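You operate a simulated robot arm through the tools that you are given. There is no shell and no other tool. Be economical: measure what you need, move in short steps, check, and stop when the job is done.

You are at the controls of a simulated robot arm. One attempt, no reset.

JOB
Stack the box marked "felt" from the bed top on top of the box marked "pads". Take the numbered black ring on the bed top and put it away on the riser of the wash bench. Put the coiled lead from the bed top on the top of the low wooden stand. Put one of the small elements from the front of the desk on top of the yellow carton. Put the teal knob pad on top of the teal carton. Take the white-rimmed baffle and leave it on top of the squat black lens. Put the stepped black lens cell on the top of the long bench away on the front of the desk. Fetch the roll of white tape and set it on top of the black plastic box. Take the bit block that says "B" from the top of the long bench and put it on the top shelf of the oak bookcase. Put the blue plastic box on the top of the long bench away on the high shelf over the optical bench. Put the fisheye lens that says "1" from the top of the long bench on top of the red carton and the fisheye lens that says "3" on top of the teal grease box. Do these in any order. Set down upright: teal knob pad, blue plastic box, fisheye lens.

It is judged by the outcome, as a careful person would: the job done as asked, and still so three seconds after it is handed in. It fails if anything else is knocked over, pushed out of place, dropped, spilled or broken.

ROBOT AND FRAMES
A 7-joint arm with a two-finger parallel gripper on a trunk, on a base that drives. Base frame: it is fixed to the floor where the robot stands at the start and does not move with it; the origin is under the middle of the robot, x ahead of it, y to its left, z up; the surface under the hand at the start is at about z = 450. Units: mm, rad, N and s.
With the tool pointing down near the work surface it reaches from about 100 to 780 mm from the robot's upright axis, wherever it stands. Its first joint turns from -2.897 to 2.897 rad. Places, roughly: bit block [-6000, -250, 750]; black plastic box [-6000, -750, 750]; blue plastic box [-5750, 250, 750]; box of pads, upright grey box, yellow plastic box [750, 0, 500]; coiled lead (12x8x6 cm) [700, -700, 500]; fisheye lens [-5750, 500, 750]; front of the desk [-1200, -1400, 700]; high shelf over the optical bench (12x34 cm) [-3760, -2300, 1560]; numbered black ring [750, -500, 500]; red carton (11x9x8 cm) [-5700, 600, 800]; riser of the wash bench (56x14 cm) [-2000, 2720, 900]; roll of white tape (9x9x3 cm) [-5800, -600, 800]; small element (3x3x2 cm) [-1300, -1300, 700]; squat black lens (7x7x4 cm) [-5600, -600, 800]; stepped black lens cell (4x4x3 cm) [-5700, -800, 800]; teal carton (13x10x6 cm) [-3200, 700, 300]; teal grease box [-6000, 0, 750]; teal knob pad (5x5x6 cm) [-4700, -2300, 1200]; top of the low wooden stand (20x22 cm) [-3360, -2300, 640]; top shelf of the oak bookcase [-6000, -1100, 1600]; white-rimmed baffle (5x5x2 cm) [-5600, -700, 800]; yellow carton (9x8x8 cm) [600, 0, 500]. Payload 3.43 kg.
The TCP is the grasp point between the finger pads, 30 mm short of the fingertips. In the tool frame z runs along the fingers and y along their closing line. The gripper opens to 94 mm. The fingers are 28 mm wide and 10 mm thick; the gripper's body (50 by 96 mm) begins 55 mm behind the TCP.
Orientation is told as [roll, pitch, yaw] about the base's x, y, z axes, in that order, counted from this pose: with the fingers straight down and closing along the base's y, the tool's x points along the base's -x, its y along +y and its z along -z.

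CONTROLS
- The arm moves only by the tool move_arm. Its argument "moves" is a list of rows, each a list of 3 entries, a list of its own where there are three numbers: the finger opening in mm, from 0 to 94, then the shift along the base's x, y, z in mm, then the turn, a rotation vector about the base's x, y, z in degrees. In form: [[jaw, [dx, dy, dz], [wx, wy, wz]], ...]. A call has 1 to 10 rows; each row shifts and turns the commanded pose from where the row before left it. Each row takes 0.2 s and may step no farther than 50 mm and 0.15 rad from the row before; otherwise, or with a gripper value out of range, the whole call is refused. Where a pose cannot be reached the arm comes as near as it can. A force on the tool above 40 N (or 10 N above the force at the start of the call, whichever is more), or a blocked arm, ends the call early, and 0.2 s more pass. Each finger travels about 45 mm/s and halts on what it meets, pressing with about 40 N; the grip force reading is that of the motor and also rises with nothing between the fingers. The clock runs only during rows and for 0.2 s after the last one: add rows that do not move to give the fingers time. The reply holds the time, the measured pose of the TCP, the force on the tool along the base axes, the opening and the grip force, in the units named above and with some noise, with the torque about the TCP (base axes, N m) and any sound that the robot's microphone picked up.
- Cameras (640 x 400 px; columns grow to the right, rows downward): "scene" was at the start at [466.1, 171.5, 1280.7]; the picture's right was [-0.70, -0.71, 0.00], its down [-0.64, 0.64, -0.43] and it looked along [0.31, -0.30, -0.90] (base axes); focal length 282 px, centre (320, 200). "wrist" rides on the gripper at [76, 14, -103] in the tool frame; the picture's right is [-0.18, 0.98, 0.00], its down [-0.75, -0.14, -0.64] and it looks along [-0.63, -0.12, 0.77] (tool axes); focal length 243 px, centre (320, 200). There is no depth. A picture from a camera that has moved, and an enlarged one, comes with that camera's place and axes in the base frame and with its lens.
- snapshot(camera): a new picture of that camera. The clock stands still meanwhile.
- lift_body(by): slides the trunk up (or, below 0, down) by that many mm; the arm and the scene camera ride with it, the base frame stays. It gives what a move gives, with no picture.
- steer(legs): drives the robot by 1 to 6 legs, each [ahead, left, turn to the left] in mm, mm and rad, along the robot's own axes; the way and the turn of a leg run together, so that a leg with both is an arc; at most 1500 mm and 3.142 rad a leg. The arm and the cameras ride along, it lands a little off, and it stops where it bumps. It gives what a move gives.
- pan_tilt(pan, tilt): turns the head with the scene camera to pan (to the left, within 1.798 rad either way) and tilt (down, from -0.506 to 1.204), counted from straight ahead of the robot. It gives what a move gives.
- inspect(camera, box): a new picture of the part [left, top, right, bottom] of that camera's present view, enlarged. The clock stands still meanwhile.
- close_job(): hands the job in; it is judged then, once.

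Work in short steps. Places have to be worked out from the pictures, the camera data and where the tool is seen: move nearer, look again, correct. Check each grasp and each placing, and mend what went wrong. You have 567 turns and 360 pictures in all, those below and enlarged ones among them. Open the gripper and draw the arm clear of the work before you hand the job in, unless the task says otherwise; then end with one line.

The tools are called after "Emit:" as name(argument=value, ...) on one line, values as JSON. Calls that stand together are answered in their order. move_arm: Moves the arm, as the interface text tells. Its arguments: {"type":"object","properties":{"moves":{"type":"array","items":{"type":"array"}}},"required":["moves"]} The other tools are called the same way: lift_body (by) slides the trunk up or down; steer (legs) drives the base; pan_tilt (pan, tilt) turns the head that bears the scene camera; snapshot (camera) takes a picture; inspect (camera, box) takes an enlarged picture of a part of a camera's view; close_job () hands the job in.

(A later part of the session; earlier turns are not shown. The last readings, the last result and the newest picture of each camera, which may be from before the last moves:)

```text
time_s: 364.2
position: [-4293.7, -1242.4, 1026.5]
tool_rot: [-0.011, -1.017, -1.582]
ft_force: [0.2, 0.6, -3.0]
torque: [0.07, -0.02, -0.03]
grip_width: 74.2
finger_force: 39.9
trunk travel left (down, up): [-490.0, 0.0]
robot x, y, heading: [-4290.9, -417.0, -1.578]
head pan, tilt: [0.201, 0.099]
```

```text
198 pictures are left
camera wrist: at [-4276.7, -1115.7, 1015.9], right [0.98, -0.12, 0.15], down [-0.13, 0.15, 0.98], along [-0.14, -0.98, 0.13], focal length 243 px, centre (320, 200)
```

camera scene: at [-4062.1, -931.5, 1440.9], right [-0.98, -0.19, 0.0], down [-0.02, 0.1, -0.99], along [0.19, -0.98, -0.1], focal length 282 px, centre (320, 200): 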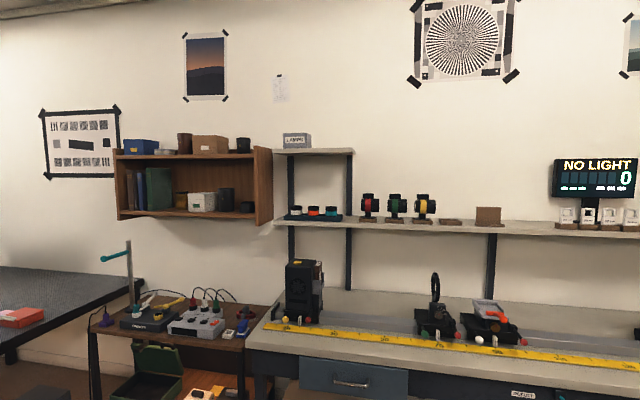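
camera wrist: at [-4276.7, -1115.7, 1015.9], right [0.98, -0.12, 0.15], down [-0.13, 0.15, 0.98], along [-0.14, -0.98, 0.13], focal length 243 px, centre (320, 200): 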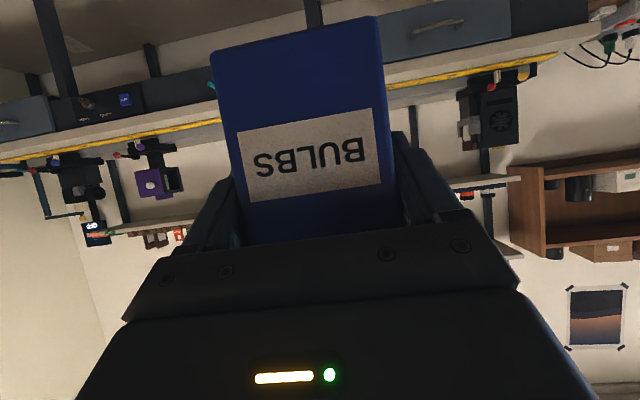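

The high shelf is the short one with the LABELS box, and its right half (x≈-3770..-3930) looks free. I raise the arm first while still clear, then drive closer.

Emit:
move_arm(moves=[[60, [0, -2, 46], [0, 0, 0]], [60, [0, -2, 46], [0, 0, 0]], [60, [0, -2, 46], [0, 0, 0]], [60, [0, -2, 46], [0, 0, 0]], [60, [0, -2, 46], [0, 0, 0]], [60, [0, -2, 46], [0, 0, 0]], [60, [0, -2, 46], [0, 0, 0]], [60, [0, -2, 46], [0, 0, 0]], [60, [0, -2, 46], [0, 0, 0]], [60, [0, -2, 46], [0, 0, 0]]])

Emit:
move_arm(moves=[[60, [0, -2, 46], [0, 0, 0]], [60, [0, -2, 46], [0, 0, 0]], [60, [0, -2, 46], [0, 0, 0]], [60, [0, -2, 40], [0, 0, 0]], [60, [0, 0, 0], [0, 0, 0]]])

Emit:
steer(legs=[[0, 400, 0], [700, 0, 0]])

Emit:
snapshot(camera="wrist")

Emit:
snapshot(camera="scene")

```text
time_s: 366.4
position: [-4292.4, -1262.6, 1488.4]
tool_rot: [-0.009, -1.015, -1.584]
ft_force: [0.2, -0.1, -3.2]
torque: [0.07, 0.02, 0.0]
grip_width: 74.0
finger_force: 39.8
trunk travel left (down, up): [-490.0, 0.0]
robot x, y, heading: [-4290.8, -418.6, -1.578]
head pan, tilt: [0.201, 0.099]
```

```text
time_s: 367.6
position: [-4297.9, -1271.4, 1664.7]
tool_rot: [-0.01, -1.015, -1.584]
ft_force: [-0.8, -0.1, -1.0]
torque: [0.06, 0.0, -0.02]
grip_width: 74.1
finger_force: 40.4
trunk travel left (down, up): [-490.0, 0.0]
robot x, y, heading: [-4291.4, -414.4, -1.579]
head pan, tilt: [0.201, 0.099]
```

```text
time_s: 373.5
position: [-3885.9, -1967.0, 1665.2]
tool_rot: [-0.011, -1.015, -1.569]
ft_force: [-1.2, -0.3, -2.9]
torque: [0.08, 0.0, 0.0]
grip_width: 74.0
finger_force: 39.9
trunk travel left (down, up): [-490.0, 0.0]
robot x, y, heading: [-3895.9, -1108.9, -1.562]
head pan, tilt: [0.201, 0.099]
```

```text
197 pictures are left
camera wrist: at [-3871.8, -1839.9, 1654.0], right [0.98, -0.1, 0.15], down [-0.14, 0.15, 0.98], along [-0.12, -0.98, 0.13], focal length 243 px, centre (320, 200)
```

wrist: 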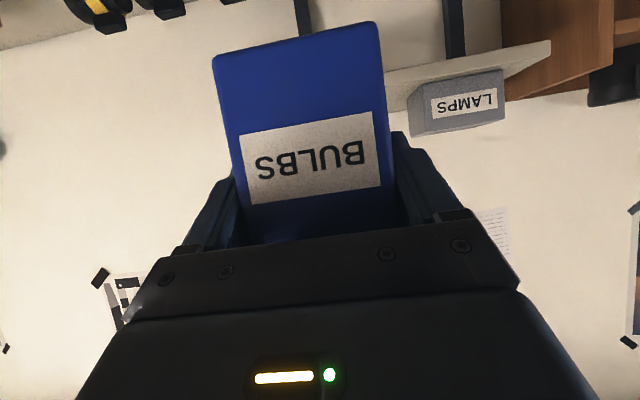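

```text
196 pictures are left
camera scene: at [-3656.9, -1622.4, 1441.0], right [-0.98, -0.21, 0.0], down [-0.02, 0.1, -0.99], along [0.21, -0.97, -0.1], focal length 282 px, centre (320, 200)
```

scene: 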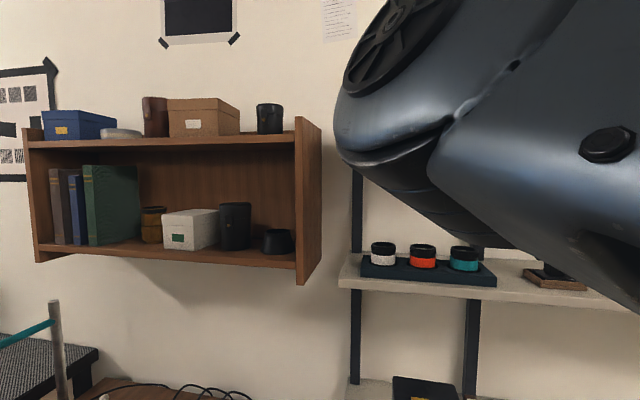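

The LAMPS box occupies the +x half of the shelf. I step aside to see the free part past the box I hold.

Emit:
steer(legs=[[0, -200, 0]])

Emit:
snapshot(camera="wrist")

```text
time_s: 375.0
position: [-4083.8, -1969.2, 1664.7]
tool_rot: [-0.011, -1.015, -1.57]
ft_force: [0.0, -1.1, -1.5]
torque: [0.05, 0.06, -0.03]
grip_width: 74.0
finger_force: 40.2
trunk travel left (down, up): [-490.0, 0.0]
robot x, y, heading: [-4092.1, -1113.2, -1.566]
head pan, tilt: [0.201, 0.099]
```

```text
195 pictures are left
camera wrist: at [-4068.9, -1841.5, 1653.9], right [0.98, -0.11, 0.15], down [-0.13, 0.15, 0.98], along [-0.13, -0.98, 0.13], focal length 243 px, centre (320, 200)
```

wrist: 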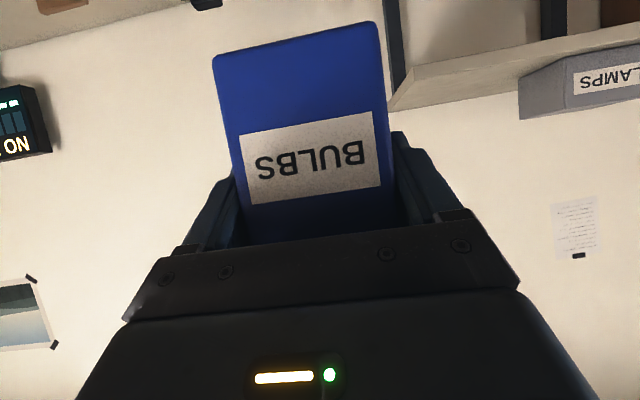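

Shelf: end x≈-3975, y -2175..-2400, top z≈1552. LAMPS' nearest corner is at x≈-3776. Target box centre [-3880, -2295]. I drive into line.

Emit:
steer(legs=[[0, 205, 0], [230, 0, 0]])

Emit:
snapshot(camera="wrist")

```text
time_s: 378.0
position: [-3881.7, -2199.5, 1665.0]
tool_rot: [-0.011, -1.017, -1.576]
ft_force: [-0.1, -0.2, -1.6]
torque: [0.06, 0.01, -0.02]
grip_width: 74.1
finger_force: 39.7
trunk travel left (down, up): [-490.0, 0.0]
robot x, y, heading: [-3881.8, -1350.2, -1.572]
head pan, tilt: [0.201, 0.099]
```

```text
194 pictures are left
camera wrist: at [-3864.4, -2073.2, 1654.0], right [0.98, -0.11, 0.15], down [-0.13, 0.15, 0.98], along [-0.13, -0.98, 0.13], focal length 243 px, centre (320, 200)
```

wrist: 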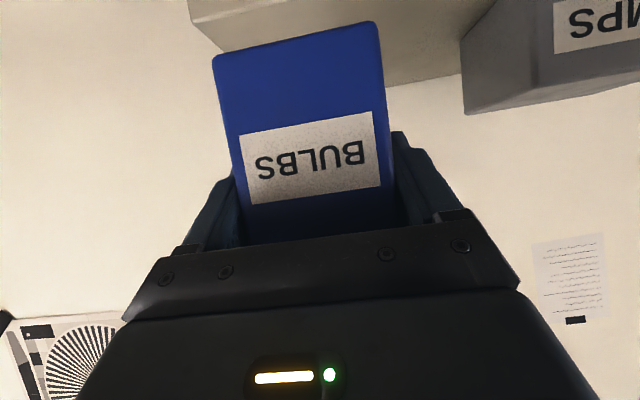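

Free span is x≈-3950..-3770, so I centre at -3867. I extend over the shelf and look.

Emit:
move_arm(moves=[[60, [5, -30, 0], [0, 0, 0]], [60, [5, -30, 0], [0, 0, 0]], [60, [4, -29, 0], [0, 0, 0]], [60, [0, 0, -15], [0, 0, 0]], [60, [0, 0, 0], [0, 0, 0]]])

Emit:
snapshot(camera="wrist")

Emit:
pan_tilt(pan=-0.3, tilt=-0.3)

Emit:
snapshot(camera="scene")

```text
time_s: 379.2
position: [-3867.1, -2289.7, 1648.9]
tool_rot: [-0.01, -1.015, -1.579]
ft_force: [0.0, 0.9, -2.6]
torque: [0.04, 0.01, 0.01]
grip_width: 74.0
finger_force: 40.5
trunk travel left (down, up): [-490.0, 0.0]
robot x, y, heading: [-3880.0, -1349.6, -1.574]
head pan, tilt: [0.201, 0.099]
```

```text
193 pictures are left
camera wrist: at [-3850.5, -2163.5, 1637.7], right [0.98, -0.11, 0.15], down [-0.13, 0.15, 0.98], along [-0.13, -0.98, 0.13], focal length 243 px, centre (320, 200)
```

wrist: 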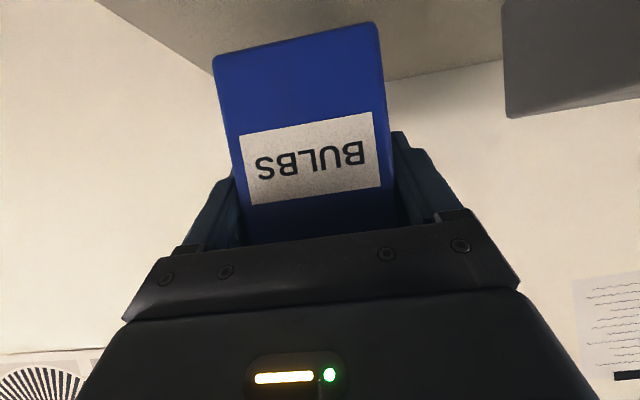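

```text
time_s: 380.1
position: [-3867.0, -2290.2, 1647.8]
tool_rot: [-0.011, -1.016, -1.577]
ft_force: [0.7, 0.0, -2.1]
torque: [0.03, -0.02, -0.03]
grip_width: 74.1
finger_force: 39.9
trunk travel left (down, up): [-490.0, 0.0]
robot x, y, heading: [-3878.7, -1345.7, -1.574]
head pan, tilt: [-0.3, -0.3]
```

```text
192 pictures are left
camera scene: at [-3689.0, -1843.0, 1475.4], right [-0.96, 0.3, 0.0], down [-0.09, -0.28, -0.96], along [-0.28, -0.91, 0.29], focal length 282 px, centre (320, 200)
```

scene: 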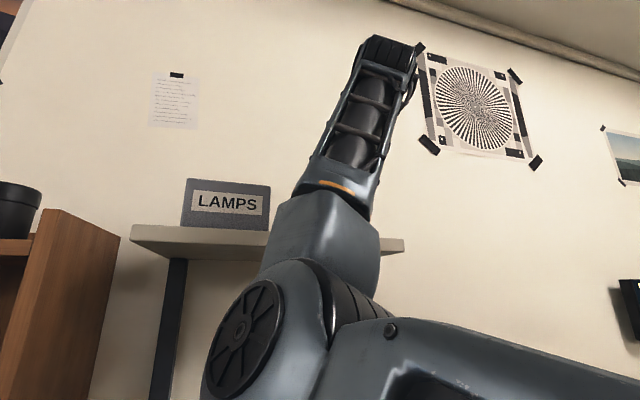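

There is room on both sides. I lower to contact.

Emit:
move_arm(moves=[[60, [0, 0, -15], [0, 0, 0]], [60, [0, 0, -6], [0, 0, 0]], [60, [0, 0, -4], [0, 0, 0]], [60, [0, 0, -4], [0, 0, 0]], [60, [0, 0, -4], [0, 0, 0]], [60, [0, 0, -4], [0, 0, 0]], [60, [0, 0, -4], [0, 0, 0]]])

Emit:
snapshot(camera="wrist")

```text
time_s: 381.8
position: [-3867.3, -2287.8, 1611.9]
tool_rot: [-0.012, -1.025, -1.578]
ft_force: [0.3, -7.8, 32.6]
torque: [0.37, -0.91, -0.29]
grip_width: 74.2
finger_force: 40.3
trunk travel left (down, up): [-490.0, 0.0]
robot x, y, heading: [-3877.3, -1341.6, -1.57]
head pan, tilt: [-0.3, -0.3]
```

```text
191 pictures are left
camera wrist: at [-3850.5, -2160.3, 1600.5], right [0.98, -0.11, 0.15], down [-0.13, 0.16, 0.98], along [-0.13, -0.98, 0.14], focal length 243 px, centre (320, 200)
```

wrist: 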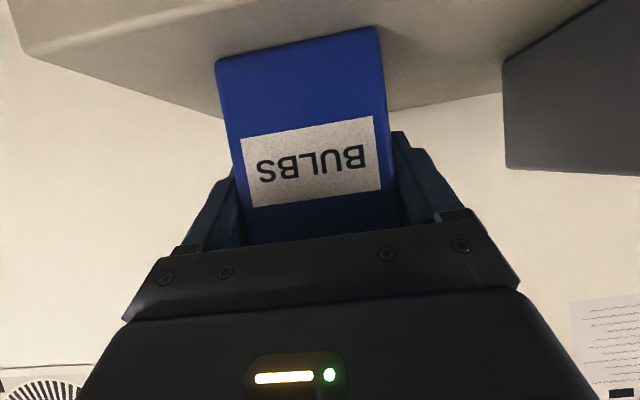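

On the shelf. I ease off, open, and draw back along the tool axis.

Emit:
move_arm(moves=[[60, [0, 0, 3], [0, 0, 0]], [92, [0, 0, 0], [0, 0, 0]], [92, [0, 0, 0], [0, 0, 0]], [92, [0, 0, 0], [0, 0, 0]], [92, [0, 10, 8], [0, 0, 0]], [92, [0, 30, 20], [0, 0, 0]], [92, [0, 40, 25], [0, 0, 0]], [92, [0, 40, 20], [0, 0, 0]]])

Emit:
snapshot(camera="wrist")

```text
time_s: 383.8
position: [-3896.8, -2182.0, 1656.1]
tool_rot: [-0.069, -0.963, -1.602]
ft_force: [-1.0, -1.0, -0.5]
torque: [0.02, -0.03, 0.01]
grip_width: 91.9
finger_force: 0.1
trunk travel left (down, up): [-490.0, 0.0]
robot x, y, heading: [-3881.1, -1349.2, -1.574]
head pan, tilt: [-0.3, -0.3]
stopped in row 8: the arm was blocked; the commanded pose is now the measured one
```

```text
190 pictures are left
camera wrist: at [-3870.1, -2056.6, 1652.8], right [0.97, -0.19, 0.11], down [-0.09, 0.11, 0.99], along [-0.2, -0.98, 0.09], focal length 243 px, centre (320, 200)
```

wrist: 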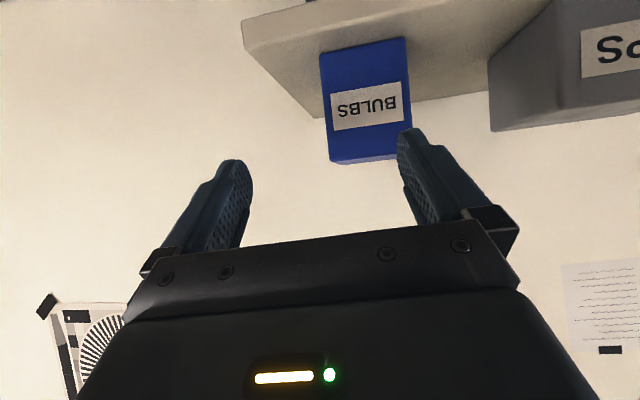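

The BULBS box stands upright on the high shelf. I back away and lower the arm.

Emit:
steer(legs=[[-600, 0, 0]])

Emit:
move_arm(moves=[[60, [5, 0, -46], [0, 0, 0]], [60, [5, 0, -46], [0, 0, 0]], [60, [5, 0, -46], [3, 0, 0]], [60, [0, 0, -46], [3, 0, 0]], [60, [0, 0, -46], [3, 0, 0]], [60, [0, 0, -46], [3, 0, 0]], [60, [0, 0, -46], [4, 0, 0]], [60, [0, 0, -46], [4, 0, 0]], [60, [0, 0, -46], [4, 0, 0]], [60, [0, 0, -46], [4, 0, 0]]])

Emit:
move_arm(moves=[[60, [0, 0, -46], [5, 0, 0]], [60, [0, 0, -46], [5, 0, 0]], [60, [0, 0, -46], [5, 0, 0]], [60, [0, 0, -46], [5, 0, 0]], [60, [0, 0, -20], [5, 0, 0]], [60, [0, 0, 0], [0, 0, 0]]])

Emit:
steer(legs=[[0, 0, -1.567], [600, 0, 0]])

```text
time_s: 387.2
position: [-3894.6, -1571.8, 1658.1]
tool_rot: [-0.068, -0.967, -1.603]
ft_force: [-0.2, -0.8, 0.0]
torque: [-0.03, -0.01, 0.0]
grip_width: 91.8
finger_force: 0.1
trunk travel left (down, up): [-490.0, 0.0]
robot x, y, heading: [-3883.3, -734.8, -1.577]
head pan, tilt: [-0.3, -0.3]
```

```text
time_s: 389.4
position: [-3882.2, -1568.3, 1200.0]
tool_rot: [-0.082, -0.478, -1.591]
ft_force: [0.8, 0.9, 0.0]
torque: [0.0, 0.01, 0.01]
grip_width: 59.9
finger_force: 0.1
trunk travel left (down, up): [-490.0, 0.0]
robot x, y, heading: [-3882.8, -732.3, -1.572]
head pan, tilt: [-0.3, -0.3]
```

```text
time_s: 390.8
position: [-3881.4, -1568.2, 992.9]
tool_rot: [-0.094, -0.041, -1.588]
ft_force: [0.0, 0.0, -0.3]
torque: [0.01, -0.01, -0.01]
grip_width: 60.1
finger_force: 0.0
trunk travel left (down, up): [-490.0, 0.0]
robot x, y, heading: [-3879.2, -734.4, -1.572]
head pan, tilt: [-0.3, -0.3]
```

```text
time_s: 397.9
position: [-5299.5, -764.9, 994.0]
tool_rot: [-0.095, -0.043, -3.14]
ft_force: [-0.3, 1.0, 0.1]
torque: [-0.02, -0.01, -0.02]
grip_width: 60.0
finger_force: 0.0
trunk travel left (down, up): [-490.0, 0.0]
robot x, y, heading: [-4465.0, -748.1, -3.122]
head pan, tilt: [-0.3, -0.3]
```

I level the tool, retract a little, and drive up to the stepped lens cell at about [-5728, -752].

Emit:
move_arm(moves=[[60, [40, 0, -10], [-5.4, 0, 0]], [60, [40, 0, -10], [0, -2.5, 0]], [60, [40, 0, -10], [0, 0, 0]], [60, [20, 0, -20], [0, 0, 0]], [60, [0, 0, 0], [0, 0, 0]]])

Emit:
steer(legs=[[0, 0, -0.018], [560, 0, 0]])

Emit:
snapshot(camera="wrist")

```text
time_s: 399.1
position: [-5159.3, -761.0, 942.5]
tool_rot: [0.001, 0.001, 3.14]
ft_force: [0.1, -0.6, -0.4]
torque: [0.0, -0.01, 0.01]
grip_width: 60.1
finger_force: 0.1
trunk travel left (down, up): [-490.0, 0.0]
robot x, y, heading: [-4465.8, -748.5, -3.127]
head pan, tilt: [-0.3, -0.3]
```

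```text
time_s: 402.6
position: [-5723.7, -754.6, 943.6]
tool_rot: [0.0, 0.001, 3.125]
ft_force: [-0.6, -0.7, -0.7]
torque: [-0.03, -0.01, 0.0]
grip_width: 59.9
finger_force: 0.1
trunk travel left (down, up): [-490.0, 0.0]
robot x, y, heading: [-5028.4, -750.4, -3.136]
head pan, tilt: [-0.3, -0.3]
```

```text
189 pictures are left
camera wrist: at [-5648.4, -770.8, 1045.8], right [-0.2, -0.98, 0.0], down [-0.75, 0.15, 0.64], along [-0.63, 0.13, -0.77], focal length 243 px, centre (320, 200)
```

wrist: 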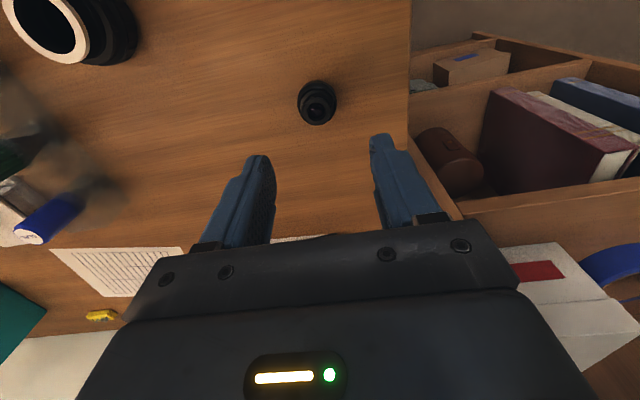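

Emit:
move_arm(moves=[[60, [4, 2, -40], [0, 0, 0]], [60, [0, 0, -30], [0, 0, 0]], [60, [0, 0, 0], [0, 0, 0]]])

Emit:
snapshot(camera="wrist")

```text
time_s: 403.4
position: [-5720.3, -752.0, 871.5]
tool_rot: [-0.002, 0.001, 3.126]
ft_force: [0.0, -0.9, -0.4]
torque: [0.01, 0.01, 0.0]
grip_width: 59.7
finger_force: 0.0
trunk travel left (down, up): [-490.0, 0.0]
robot x, y, heading: [-5033.9, -754.6, -3.135]
head pan, tilt: [-0.3, -0.3]
```

```text
188 pictures are left
camera wrist: at [-5644.4, -767.7, 974.7], right [-0.2, -0.98, 0.0], down [-0.75, 0.15, 0.64], along [-0.63, 0.13, -0.77], focal length 243 px, centre (320, 200)
```

wrist: 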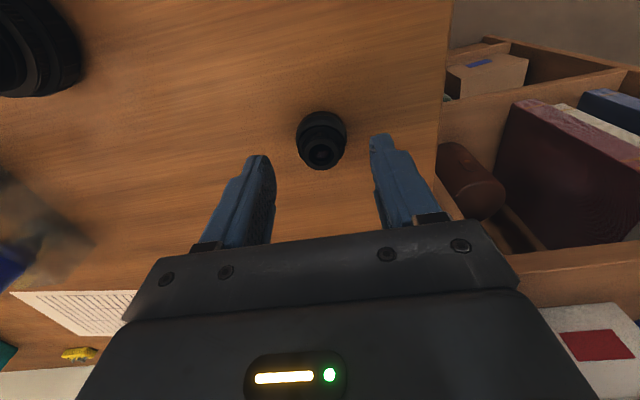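

Centred. I lower to z≈834 and close.

Emit:
move_arm(moves=[[60, [0, 0, -25], [0, 0, 0]], [60, [0, 0, -10], [0, 0, 0]], [60, [0, 0, -3], [0, 0, 0]], [15, [0, 0, 0], [0, 0, 0]], [15, [0, 0, 0], [0, 0, 0]], [15, [0, 0, 0], [0, 0, 0]], [15, [0, 0, 0], [0, 0, 0]]])

Emit:
snapshot(camera="wrist")

```text
time_s: 405.1
position: [-5720.5, -752.3, 834.9]
tool_rot: [0.001, 0.002, 3.126]
ft_force: [0.1, 0.2, 0.2]
torque: [-0.01, -0.03, -0.03]
grip_width: 33.7
finger_force: 40.1
trunk travel left (down, up): [-490.0, 0.0]
robot x, y, heading: [-5029.7, -753.6, -3.133]
head pan, tilt: [-0.3, -0.3]
```

```text
187 pictures are left
camera wrist: at [-5644.1, -768.6, 937.9], right [-0.2, -0.98, 0.0], down [-0.75, 0.15, 0.64], along [-0.63, 0.13, -0.77], focal length 243 px, centre (320, 200)
```

wrist: 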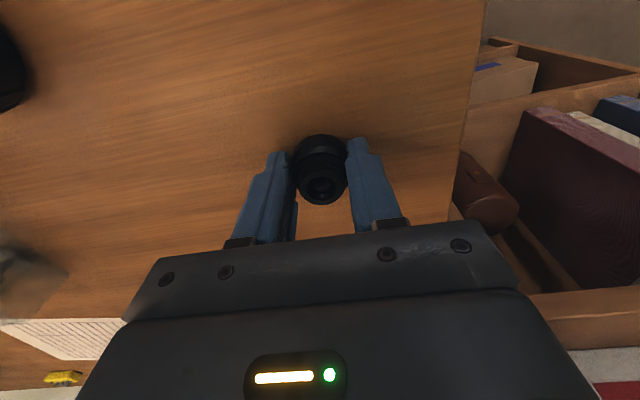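

Held at 34 mm. I lift and carry it toward the desk on the other side of the room.

Emit:
move_arm(moves=[[15, [0, 0, 40], [0, 0, 0]], [15, [0, 0, 40], [0, 0, 0]], [15, [0, 0, 30], [0, 0, 0]]])

Emit:
steer(legs=[[-1000, 0, 0], [0, -450, 0], [0, 0, 1.567]])

Emit:
steer(legs=[[0, 1500, 0], [0, 700, 0]])

Emit:
pan_tilt(pan=0.2, tilt=0.6)

Emit:
snapshot(camera="scene")

```text
time_s: 405.9
position: [-5720.3, -754.0, 945.2]
tool_rot: [-0.002, 0.003, 3.126]
ft_force: [0.7, 0.2, -0.8]
torque: [0.01, 0.02, 0.01]
grip_width: 33.8
finger_force: 40.0
trunk travel left (down, up): [-490.0, 0.0]
robot x, y, heading: [-5027.9, -750.3, -3.142]
head pan, tilt: [-0.3, -0.3]
```

```text
time_s: 417.4
position: [-3988.8, -979.6, 945.0]
tool_rot: [-0.001, 0.001, -1.58]
ft_force: [-0.2, 0.4, 0.5]
torque: [-0.03, 0.0, 0.0]
grip_width: 33.1
finger_force: 39.7
trunk travel left (down, up): [-490.0, 0.0]
robot x, y, heading: [-4000.4, -290.1, -1.555]
head pan, tilt: [-0.3, -0.3]
```

```text
time_s: 428.4
position: [-1757.8, -984.6, 945.7]
tool_rot: [0.0, 0.002, -1.595]
ft_force: [-0.2, 0.7, 0.4]
torque: [-0.01, -0.02, 0.01]
grip_width: 32.4
finger_force: 39.8
trunk travel left (down, up): [-490.0, 0.0]
robot x, y, heading: [-1753.4, -292.1, -1.573]
head pan, tilt: [-0.3, -0.3]
```

```text
time_s: 429.6
position: [-1759.1, -983.4, 945.6]
tool_rot: [0.0, 0.002, -1.594]
ft_force: [-0.5, -0.1, -0.2]
torque: [-0.01, 0.0, -0.02]
grip_width: 32.2
finger_force: 39.8
trunk travel left (down, up): [-490.0, 0.0]
robot x, y, heading: [-1753.9, -290.6, -1.576]
head pan, tilt: [0.201, 0.6]
```

```text
186 pictures are left
camera scene: at [-1522.4, -803.9, 1394.9], right [-0.98, -0.2, 0.0], down [-0.11, 0.55, -0.83], along [0.16, -0.81, -0.56], focal length 282 px, centre (320, 200)
```

scene: 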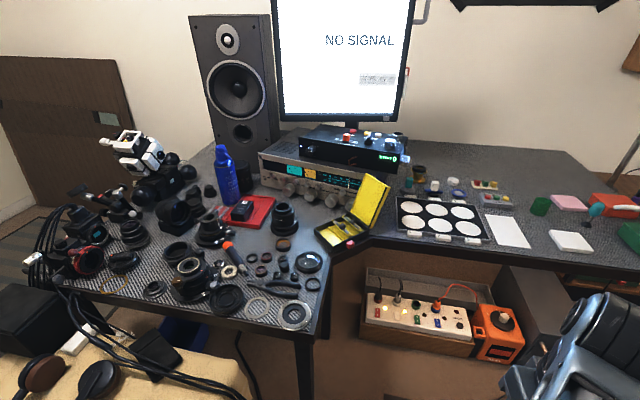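

I see the cluttered desk front. I zoom to find the small elements and free space.

Emit:
inspect(camera="scene", box=[140, 180, 360, 350])

Emit:
inspect(camera="scene", box=[320, 160, 640, 290])

Emit:
snapshot(camera="wrist")

```text
2.35 times, centred on (250, 265) of scene
camera zoom: at [-1522.4, -803.9, 1394.9], right [-0.98, -0.2, 0.0], down [-0.11, 0.55, -0.83], along [0.16, -0.81, -0.56], focal length 664 px, centre (485, 47)
```

zoom: 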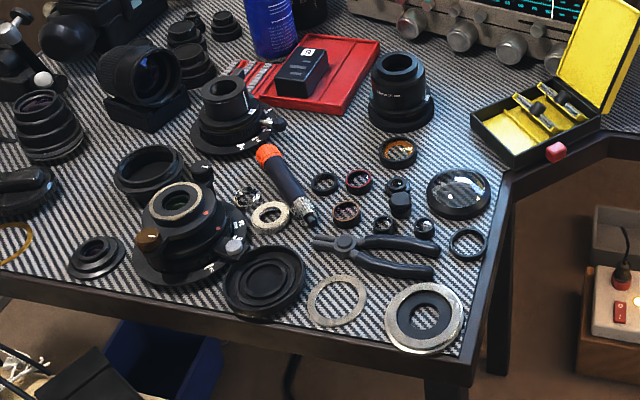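

```text
2.00 times, centred on (480, 225) of scene
camera zoom: at [-1522.4, -803.9, 1394.9], right [-0.98, -0.2, 0.0], down [-0.11, 0.55, -0.83], along [0.16, -0.81, -0.56], focal length 564 px, centre (0, 150)
```

zoom: 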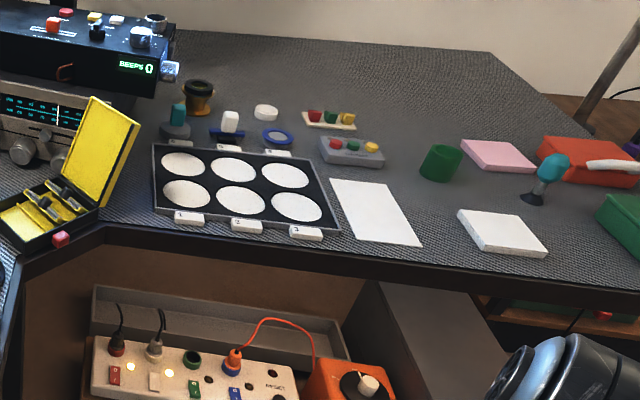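

```text
183 pictures are left
camera wrist: at [-1741.8, -909.4, 1048.5], right [0.98, -0.21, 0.0], down [-0.16, -0.75, 0.64], along [-0.13, -0.63, -0.77], focal length 243 px, centre (320, 200)
```

wrist: 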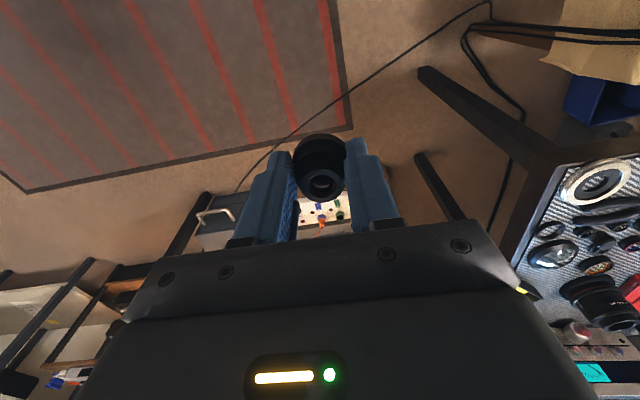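

The desk's front part is crowded, but there is a clear patch behind the row of small rings, near [-1150, -1500]. I drive in beside the stool, keeping clear of the desk corner.

Emit:
steer(legs=[[0, 180, 0], [480, 0, 0]])

Emit:
pan_tilt(pan=0.4, tilt=1.0)

Emit:
snapshot(camera="scene")

Emit:
snapshot(camera="wrist")

```text
time_s: 433.6
position: [-1592.0, -1464.4, 945.3]
tool_rot: [-0.001, 0.002, -1.604]
ft_force: [-0.6, -0.9, -0.2]
torque: [-0.01, 0.07, -0.01]
grip_width: 31.6
finger_force: 40.0
trunk travel left (down, up): [-490.0, 0.0]
robot x, y, heading: [-1583.8, -770.3, -1.581]
head pan, tilt: [0.201, 0.6]
```

```text
time_s: 434.4
position: [-1592.1, -1464.1, 945.6]
tool_rot: [0.0, 0.001, -1.603]
ft_force: [-0.8, 0.4, -0.3]
torque: [0.01, -0.03, 0.0]
grip_width: 31.7
finger_force: 39.5
trunk travel left (down, up): [-490.0, 0.0]
robot x, y, heading: [-1584.4, -780.5, -1.581]
head pan, tilt: [0.4, 1.0]
```

```text
182 pictures are left
camera scene: at [-1345.0, -1262.7, 1362.9], right [-0.93, -0.38, 0.0], down [-0.32, 0.78, -0.54], along [0.21, -0.5, -0.84], focal length 282 px, centre (320, 200)
```

scene: 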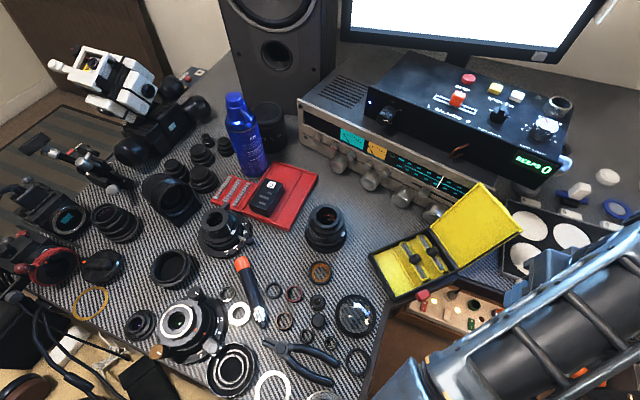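

```text
181 pictures are left
camera wrist: at [-1574.9, -1388.7, 1048.5], right [0.98, -0.22, 0.0], down [-0.17, -0.75, 0.64], along [-0.14, -0.63, -0.77], focal length 243 px, centre (320, 200)
```

wrist: 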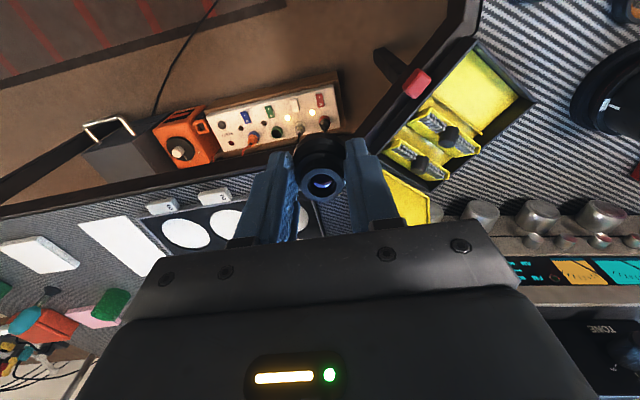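

The clear patch is around [-1140, -1478]. The cell seems to be slowly creeping in the grip, so I go promptly: shift the base 125 mm and bring the cell over the patch.

Emit:
steer(legs=[[0, 125, 0]])

Emit:
move_arm(moves=[[15, [45, 0, 0], [0, 0, 0]], [15, [45, 0, 0], [0, 0, 0]], [15, [45, 0, 0], [0, 0, 0]], [15, [45, 0, 0], [0, 0, 0]], [15, [45, 0, 0], [0, 0, 0]], [15, [45, 0, 0], [0, 0, 0]], [15, [45, -10, -10], [0, 0, 0]], [15, [0, 0, -40], [0, 0, 0]], [15, [0, 0, -40], [0, 0, 0]]])

Emit:
snapshot(camera="wrist")

Emit:
snapshot(camera="scene")

```text
time_s: 435.6
position: [-1533.1, -1462.5, 945.6]
tool_rot: [-0.001, 0.001, -1.61]
ft_force: [-0.4, 0.6, -0.5]
torque: [0.0, 0.02, -0.01]
grip_width: 31.7
finger_force: 40.7
trunk travel left (down, up): [-490.0, 0.0]
robot x, y, heading: [-1520.2, -773.8, -1.586]
head pan, tilt: [0.4, 1.0]
stopped in leg 1: the robot was blocked; the commanded pose is now the measured one
```

```text
time_s: 437.6
position: [-1217.4, -1477.1, 853.6]
tool_rot: [0.0, 0.003, -1.609]
ft_force: [0.2, 0.1, -0.8]
torque: [-0.02, 0.01, -0.01]
grip_width: 31.7
finger_force: 40.1
trunk travel left (down, up): [-490.0, 0.0]
robot x, y, heading: [-1519.3, -773.1, -1.587]
head pan, tilt: [0.4, 1.0]
```

```text
180 pictures are left
camera wrist: at [-1200.5, -1401.3, 956.8], right [0.97, -0.22, 0.0], down [-0.17, -0.75, 0.64], along [-0.14, -0.62, -0.77], focal length 243 px, centre (320, 200)
```

wrist: 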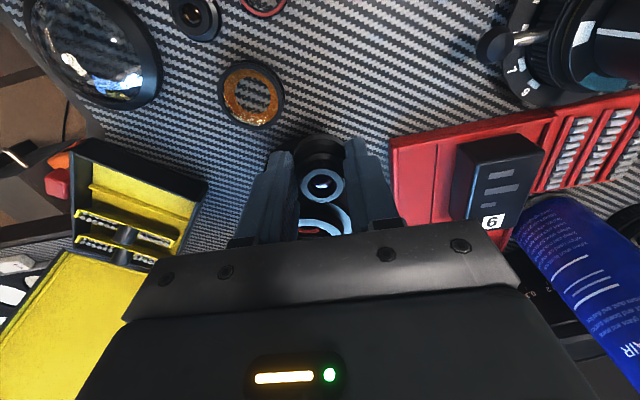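

```text
179 pictures are left
camera scene: at [-1283.6, -1262.6, 1362.9], right [-0.93, -0.38, 0.0], down [-0.32, 0.78, -0.54], along [0.2, -0.5, -0.84], focal length 282 px, centre (320, 200)
```

scene: 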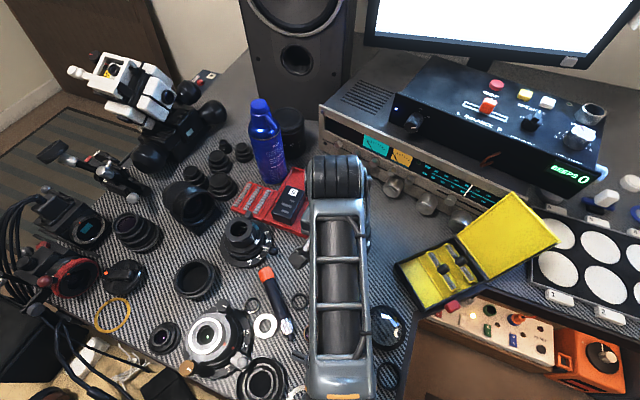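

The base touched something and stopped; I won't push further. The tall lens is just below here, so I shift +67 mm in x over the clear patch and re-check.

Emit:
move_arm(moves=[[15, [34, 0, 0], [0, 0, 0]], [15, [33, 2, 0], [0, 0, 0]], [15, [0, 0, -25], [0, 0, 0]], [15, [0, 0, 0], [0, 0, 0]]])

Emit:
snapshot(camera="wrist")

```text
time_s: 438.6
position: [-1152.4, -1473.1, 829.0]
tool_rot: [0.001, 0.003, -1.61]
ft_force: [-0.2, -0.1, -0.3]
torque: [-0.01, 0.01, -0.03]
grip_width: 31.4
finger_force: 40.8
trunk travel left (down, up): [-490.0, 0.0]
robot x, y, heading: [-1516.1, -772.1, -1.584]
head pan, tilt: [0.4, 1.0]
```

```text
178 pictures are left
camera wrist: at [-1133.1, -1398.4, 931.5], right [0.97, -0.22, 0.0], down [-0.17, -0.75, 0.64], along [-0.14, -0.62, -0.77], focal length 243 px, centre (320, 200)
```

wrist: 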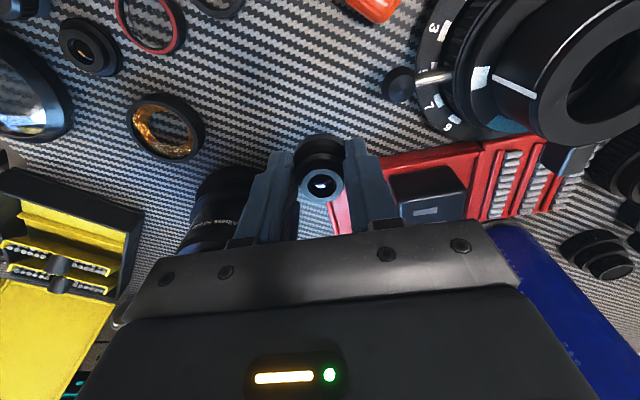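

The spot directly below is bare desk. I lower, with small steps at the end.

Emit:
move_arm(moves=[[15, [0, 0, -30], [0, 0, 0]], [15, [0, 0, -25], [0, 0, 0]], [15, [0, 0, -10], [0, 0, 0]], [15, [0, 0, -5], [0, 0, 0]], [15, [0, 0, -5], [0, 0, 0]], [15, [0, 0, -5], [0, 0, 0]], [15, [0, 0, -5], [0, 0, 0]], [15, [0, 0, -5], [0, 0, 0]]])

Emit:
snapshot(camera="wrist")

```text
time_s: 439.3
position: [-1150.4, -1472.2, 779.7]
tool_rot: [0.0, 0.002, -1.611]
ft_force: [-0.1, -1.6, 2.9]
torque: [-0.05, 0.08, 0.02]
grip_width: 31.9
finger_force: 40.0
trunk travel left (down, up): [-490.0, 0.0]
robot x, y, heading: [-1519.2, -773.4, -1.582]
head pan, tilt: [0.4, 1.0]
stopped in row 3: the force on the tool passed its limit at 45 N (the readings are from after the stop); the commanded pose is now the measured one
```

```text
177 pictures are left
camera wrist: at [-1132.0, -1396.6, 881.6], right [0.97, -0.22, 0.0], down [-0.17, -0.75, 0.64], along [-0.14, -0.63, -0.77], focal length 243 px, centre (320, 200)
```

wrist: 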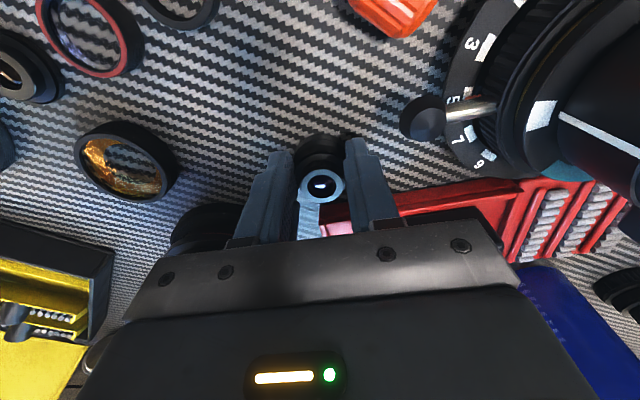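

The desk turns out to be at about z≈744, consistent with the view, so the cell is down. I ease up, open, and rise.

Emit:
move_arm(moves=[[15, [0, 0, 1], [0, 0, 0]], [45, [0, 0, 0], [0, 0, 0]], [48, [0, 0, 0], [0, 0, 0]], [48, [0, 0, 20], [0, 0, 0]], [48, [0, 0, 40], [0, 0, 0]], [48, [0, 0, 30], [0, 0, 0]]])

Emit:
snapshot(camera="wrist")

```text
time_s: 440.7
position: [-1150.0, -1473.7, 868.8]
tool_rot: [-0.002, 0.001, -1.61]
ft_force: [-0.1, 0.2, -0.2]
torque: [-0.05, 0.0, -0.01]
grip_width: 48.1
finger_force: 0.1
trunk travel left (down, up): [-490.0, 0.0]
robot x, y, heading: [-1519.5, -773.5, -1.585]
head pan, tilt: [0.4, 1.0]
```

```text
176 pictures are left
camera wrist: at [-1132.6, -1398.5, 972.4], right [0.97, -0.22, 0.0], down [-0.17, -0.75, 0.64], along [-0.14, -0.62, -0.77], focal length 243 px, centre (320, 200)
```

wrist: 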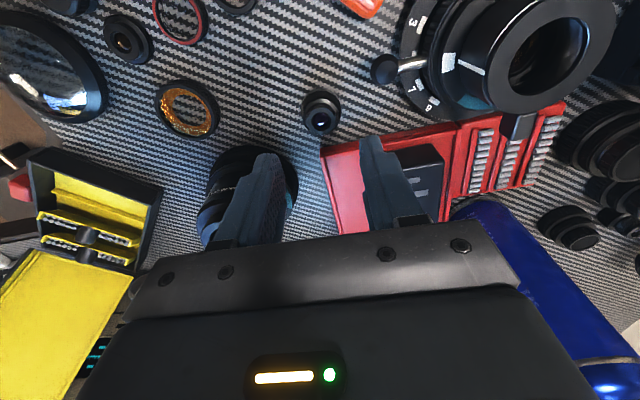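

The lens cell stands on the desk front. Now I need a small element from the row near [-1290, -1350]; I move the wrist camera over them.

Emit:
move_arm(moves=[[60, [-15, 40, 0], [0, 0, 0]], [60, [-15, 40, 0], [0, 0, 0]], [60, [-30, 35, 0], [0, 0, 0]], [60, [-40, 20, 0], [0, 0, 0]], [60, [-40, 20, 0], [0, 0, 2]], [60, [0, 0, 0], [0, 0, 0]]])

Emit:
snapshot(camera="wrist")

```text
time_s: 442.1
position: [-1291.6, -1316.4, 868.4]
tool_rot: [-0.001, 0.002, -1.575]
ft_force: [-0.2, -0.5, 0.0]
torque: [0.0, -0.02, 0.02]
grip_width: 60.1
finger_force: 0.0
trunk travel left (down, up): [-490.0, 0.0]
robot x, y, heading: [-1518.8, -772.3, -1.585]
head pan, tilt: [0.4, 1.0]
```

```text
175 pictures are left
camera wrist: at [-1275.6, -1240.5, 972.5], right [0.98, -0.19, 0.0], down [-0.14, -0.75, 0.64], along [-0.12, -0.63, -0.77], focal length 243 px, centre (320, 200)
```

wrist: 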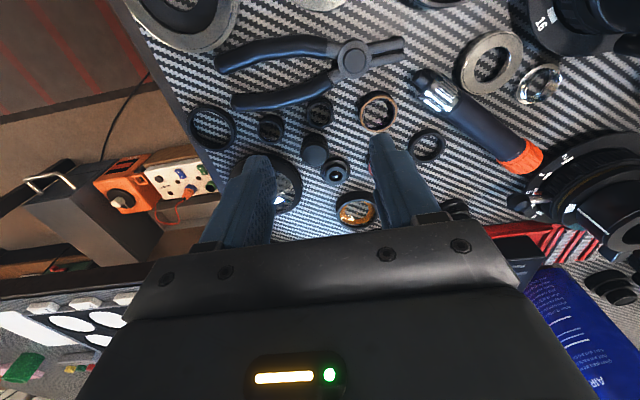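

Emit:
inspect(camera="wrist", box=[180, 70, 460, 240])

```text
2.29 times, centred on (320, 155) of wrist
camera zoom: at [-1275.6, -1240.5, 972.5], right [0.98, -0.19, 0.0], down [-0.14, -0.75, 0.64], along [-0.12, -0.63, -0.77], focal length 555 px, centre (320, 303)
```

zoom: 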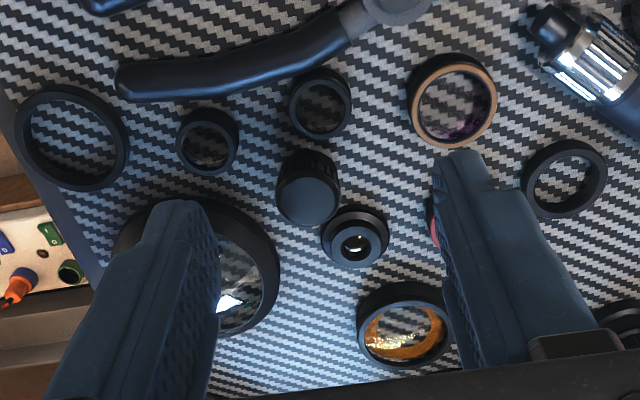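

The two twin small lens elements sit at about [-1339, -1325] and [-1291, -1319]. The first has a few mm of finger room on both sides. I position above it with the jaws at 34 mm and check again lower down.

Emit:
move_arm(moves=[[34, [-24, -5, -15], [0, 0, 0]], [34, [-23, -6, -20], [0, 0, 0]], [34, [0, 0, -13], [0, 0, 0]], [34, [0, 0, 0], [0, 0, 0]]])

Emit:
inspect(camera="wrist", box=[220, 60, 420, 220])

```text
time_s: 443.1
position: [-1337.8, -1328.2, 821.5]
tool_rot: [-0.001, 0.001, -1.573]
ft_force: [0.1, -0.6, 0.8]
torque: [0.05, 0.01, 0.01]
grip_width: 34.2
finger_force: 0.1
trunk travel left (down, up): [-490.0, 0.0]
robot x, y, heading: [-1517.3, -774.3, -1.59]
head pan, tilt: [0.4, 1.0]
```

```text
2.50 times, centred on (320, 140) of wrist
camera zoom: at [-1322.5, -1252.4, 923.8], right [0.98, -0.19, 0.0], down [-0.14, -0.75, 0.64], along [-0.12, -0.63, -0.77], focal length 606 px, centre (320, 350)
```

zoom: 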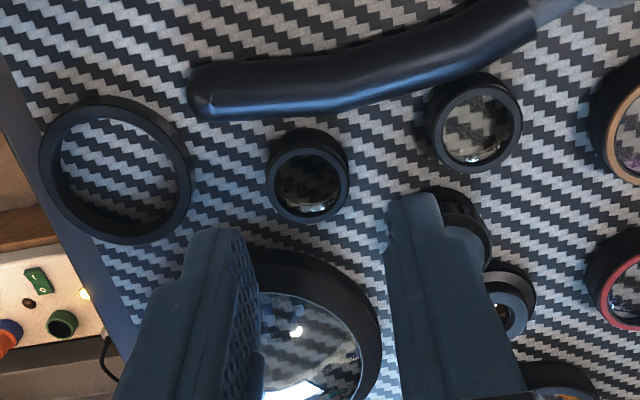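

The element is 24 mm wide and 3 mm left of the tool. I narrow the jaws to 30, shift, and descend in steps with contact guard.

Emit:
move_arm(moves=[[30, [-3, 1, -10], [0, 0, 0]], [30, [0, 0, -18], [0, 0, 0]], [30, [0, 0, 0], [0, 0, 0]]])

Emit:
inspect(camera="wrist", box=[220, 80, 420, 220])

```text
time_s: 443.9
position: [-1339.8, -1326.0, 792.9]
tool_rot: [-0.002, 0.0, -1.576]
ft_force: [-0.6, 1.2, -0.2]
torque: [0.01, 0.0, -0.01]
grip_width: 29.8
finger_force: 0.0
trunk travel left (down, up): [-490.0, 0.0]
robot x, y, heading: [-1518.6, -771.1, -1.588]
head pan, tilt: [0.4, 1.0]
```

```text
2.86 times, centred on (320, 150) of wrist
camera zoom: at [-1323.9, -1250.1, 896.4], right [0.98, -0.19, 0.0], down [-0.14, -0.75, 0.64], along [-0.12, -0.63, -0.77], focal length 693 px, centre (320, 343)
```

zoom: 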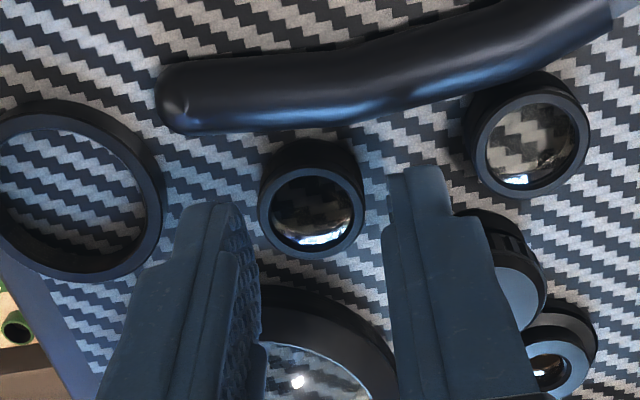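

The element sits between the tips, but they could be 5 mm nearer the pliers to stay clear of the cap. I shift +5 in y, then lower the last 15 mm and close.

Emit:
move_arm(moves=[[30, [0, 5, 0], [0, 0, 0]], [30, [0, 0, -8], [0, 0, 0]], [30, [0, 0, -6], [0, 0, 0]], [10, [0, 0, 0], [0, 0, 0]], [10, [0, 0, 0], [0, 0, 0]], [10, [0, 0, 0], [0, 0, 0]]])

Emit:
inspect(camera="wrist", box=[220, 80, 420, 220])

```text
time_s: 445.3
position: [-1340.6, -1321.8, 777.8]
tool_rot: [0.0, 0.001, -1.573]
ft_force: [-0.3, 0.7, -0.7]
torque: [-0.01, 0.02, 0.0]
grip_width: 20.4
finger_force: 39.7
trunk travel left (down, up): [-490.0, 0.0]
robot x, y, heading: [-1521.0, -771.0, -1.58]
head pan, tilt: [0.4, 1.0]
```

```text
2.86 times, centred on (320, 150) of wrist
camera zoom: at [-1324.6, -1245.3, 880.9], right [0.98, -0.19, 0.0], down [-0.14, -0.75, 0.64], along [-0.12, -0.63, -0.77], focal length 693 px, centre (320, 343)
```

zoom: 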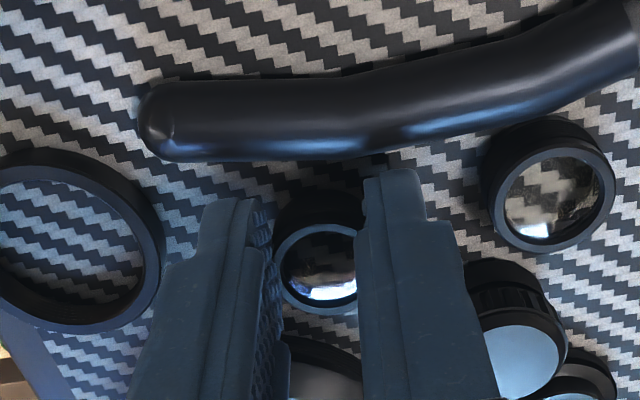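

Gripped at 20 mm. I lift gently and check.

Emit:
move_arm(moves=[[10, [0, 0, 10], [0, 0, 0]], [10, [0, 0, 30], [0, 0, 0]], [10, [0, 0, 40], [0, 0, 0]], [10, [0, 0, 45], [0, 0, 0]], [10, [0, 0, 40], [0, 0, 0]]])

Emit:
snapshot(camera="wrist")

Emit:
pan_tilt(pan=0.8, tilt=1.1)

Emit:
snapshot(camera="scene")

```text
time_s: 446.7
position: [-1247.4, -1193.5, 938.9]
tool_rot: [-0.007, 0.014, -1.054]
ft_force: [-0.1, 0.2, -0.7]
torque: [-0.01, -0.03, 0.03]
grip_width: 20.4
finger_force: 39.9
out of reach, approached as far as the arm can: row 4
trunk travel left (down, up): [-490.0, 0.0]
robot x, y, heading: [-1519.8, -773.6, -1.59]
head pan, tilt: [0.4, 1.0]
stopped in row 5: the arm was blocked; the commanded pose is now the measured one
```

```text
170 pictures are left
camera wrist: at [-1270.7, -1121.8, 1042.6], right [0.95, 0.32, -0.01], down [0.26, -0.73, 0.63], along [0.2, -0.6, -0.77], focal length 243 px, centre (320, 200)
```

wrist: 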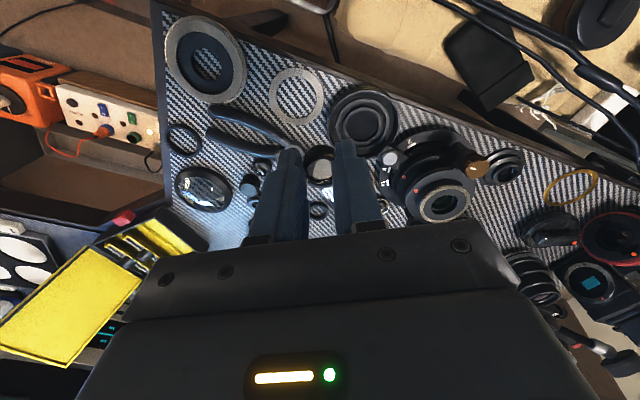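

```text
time_s: 447.6
position: [-1247.0, -1194.6, 938.8]
tool_rot: [-0.007, 0.013, -1.055]
ft_force: [0.6, -0.1, -0.1]
torque: [-0.01, -0.01, -0.03]
grip_width: 20.3
finger_force: 40.3
trunk travel left (down, up): [-490.0, 0.0]
robot x, y, heading: [-1516.9, -772.1, -1.587]
head pan, tilt: [0.799, 1.1]
```

```text
169 pictures are left
camera scene: at [-1265.7, -1243.2, 1356.2], right [-0.71, -0.71, 0.0], down [-0.63, 0.63, -0.45], along [0.32, -0.32, -0.89], focal length 282 px, centre (320, 200)
```

scene: 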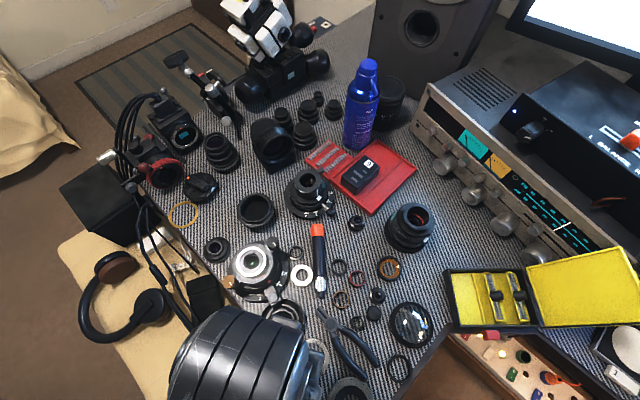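

The element is held and nothing on the desk or stool has moved. I back out and drive to the bed for the yellow carton.

Emit:
steer(legs=[[-750, 0, 0], [0, 0, 1.59]])

Emit:
move_arm(moves=[[10, [20, 0, 0], [0, 0, -7.5]], [10, [30, 0, 0], [0, 0, -7.5]], [10, [30, 0, 0], [0, 0, -7.5]], [10, [30, 0, 0], [0, 0, -7.5]], [10, [0, 0, 0], [0, 0, 0]]])

```text
time_s: 455.3
position: [-1085.9, 223.1, 938.5]
tool_rot: [-0.007, 0.014, 0.5]
ft_force: [-1.2, -0.2, -0.1]
torque: [0.01, 0.01, 0.01]
grip_width: 20.1
finger_force: 39.9
trunk travel left (down, up): [-490.0, 0.0]
robot x, y, heading: [-1511.1, -42.0, -0.027]
head pan, tilt: [0.799, 1.1]
```

```text
time_s: 456.5
position: [-976.6, 224.5, 938.3]
tool_rot: [-0.007, 0.011, -0.023]
ft_force: [-0.3, -0.5, 0.1]
torque: [0.0, 0.02, 0.0]
grip_width: 19.9
finger_force: 39.9
trunk travel left (down, up): [-490.0, 0.0]
robot x, y, heading: [-1512.6, -43.5, -0.029]
head pan, tilt: [0.799, 1.1]
```

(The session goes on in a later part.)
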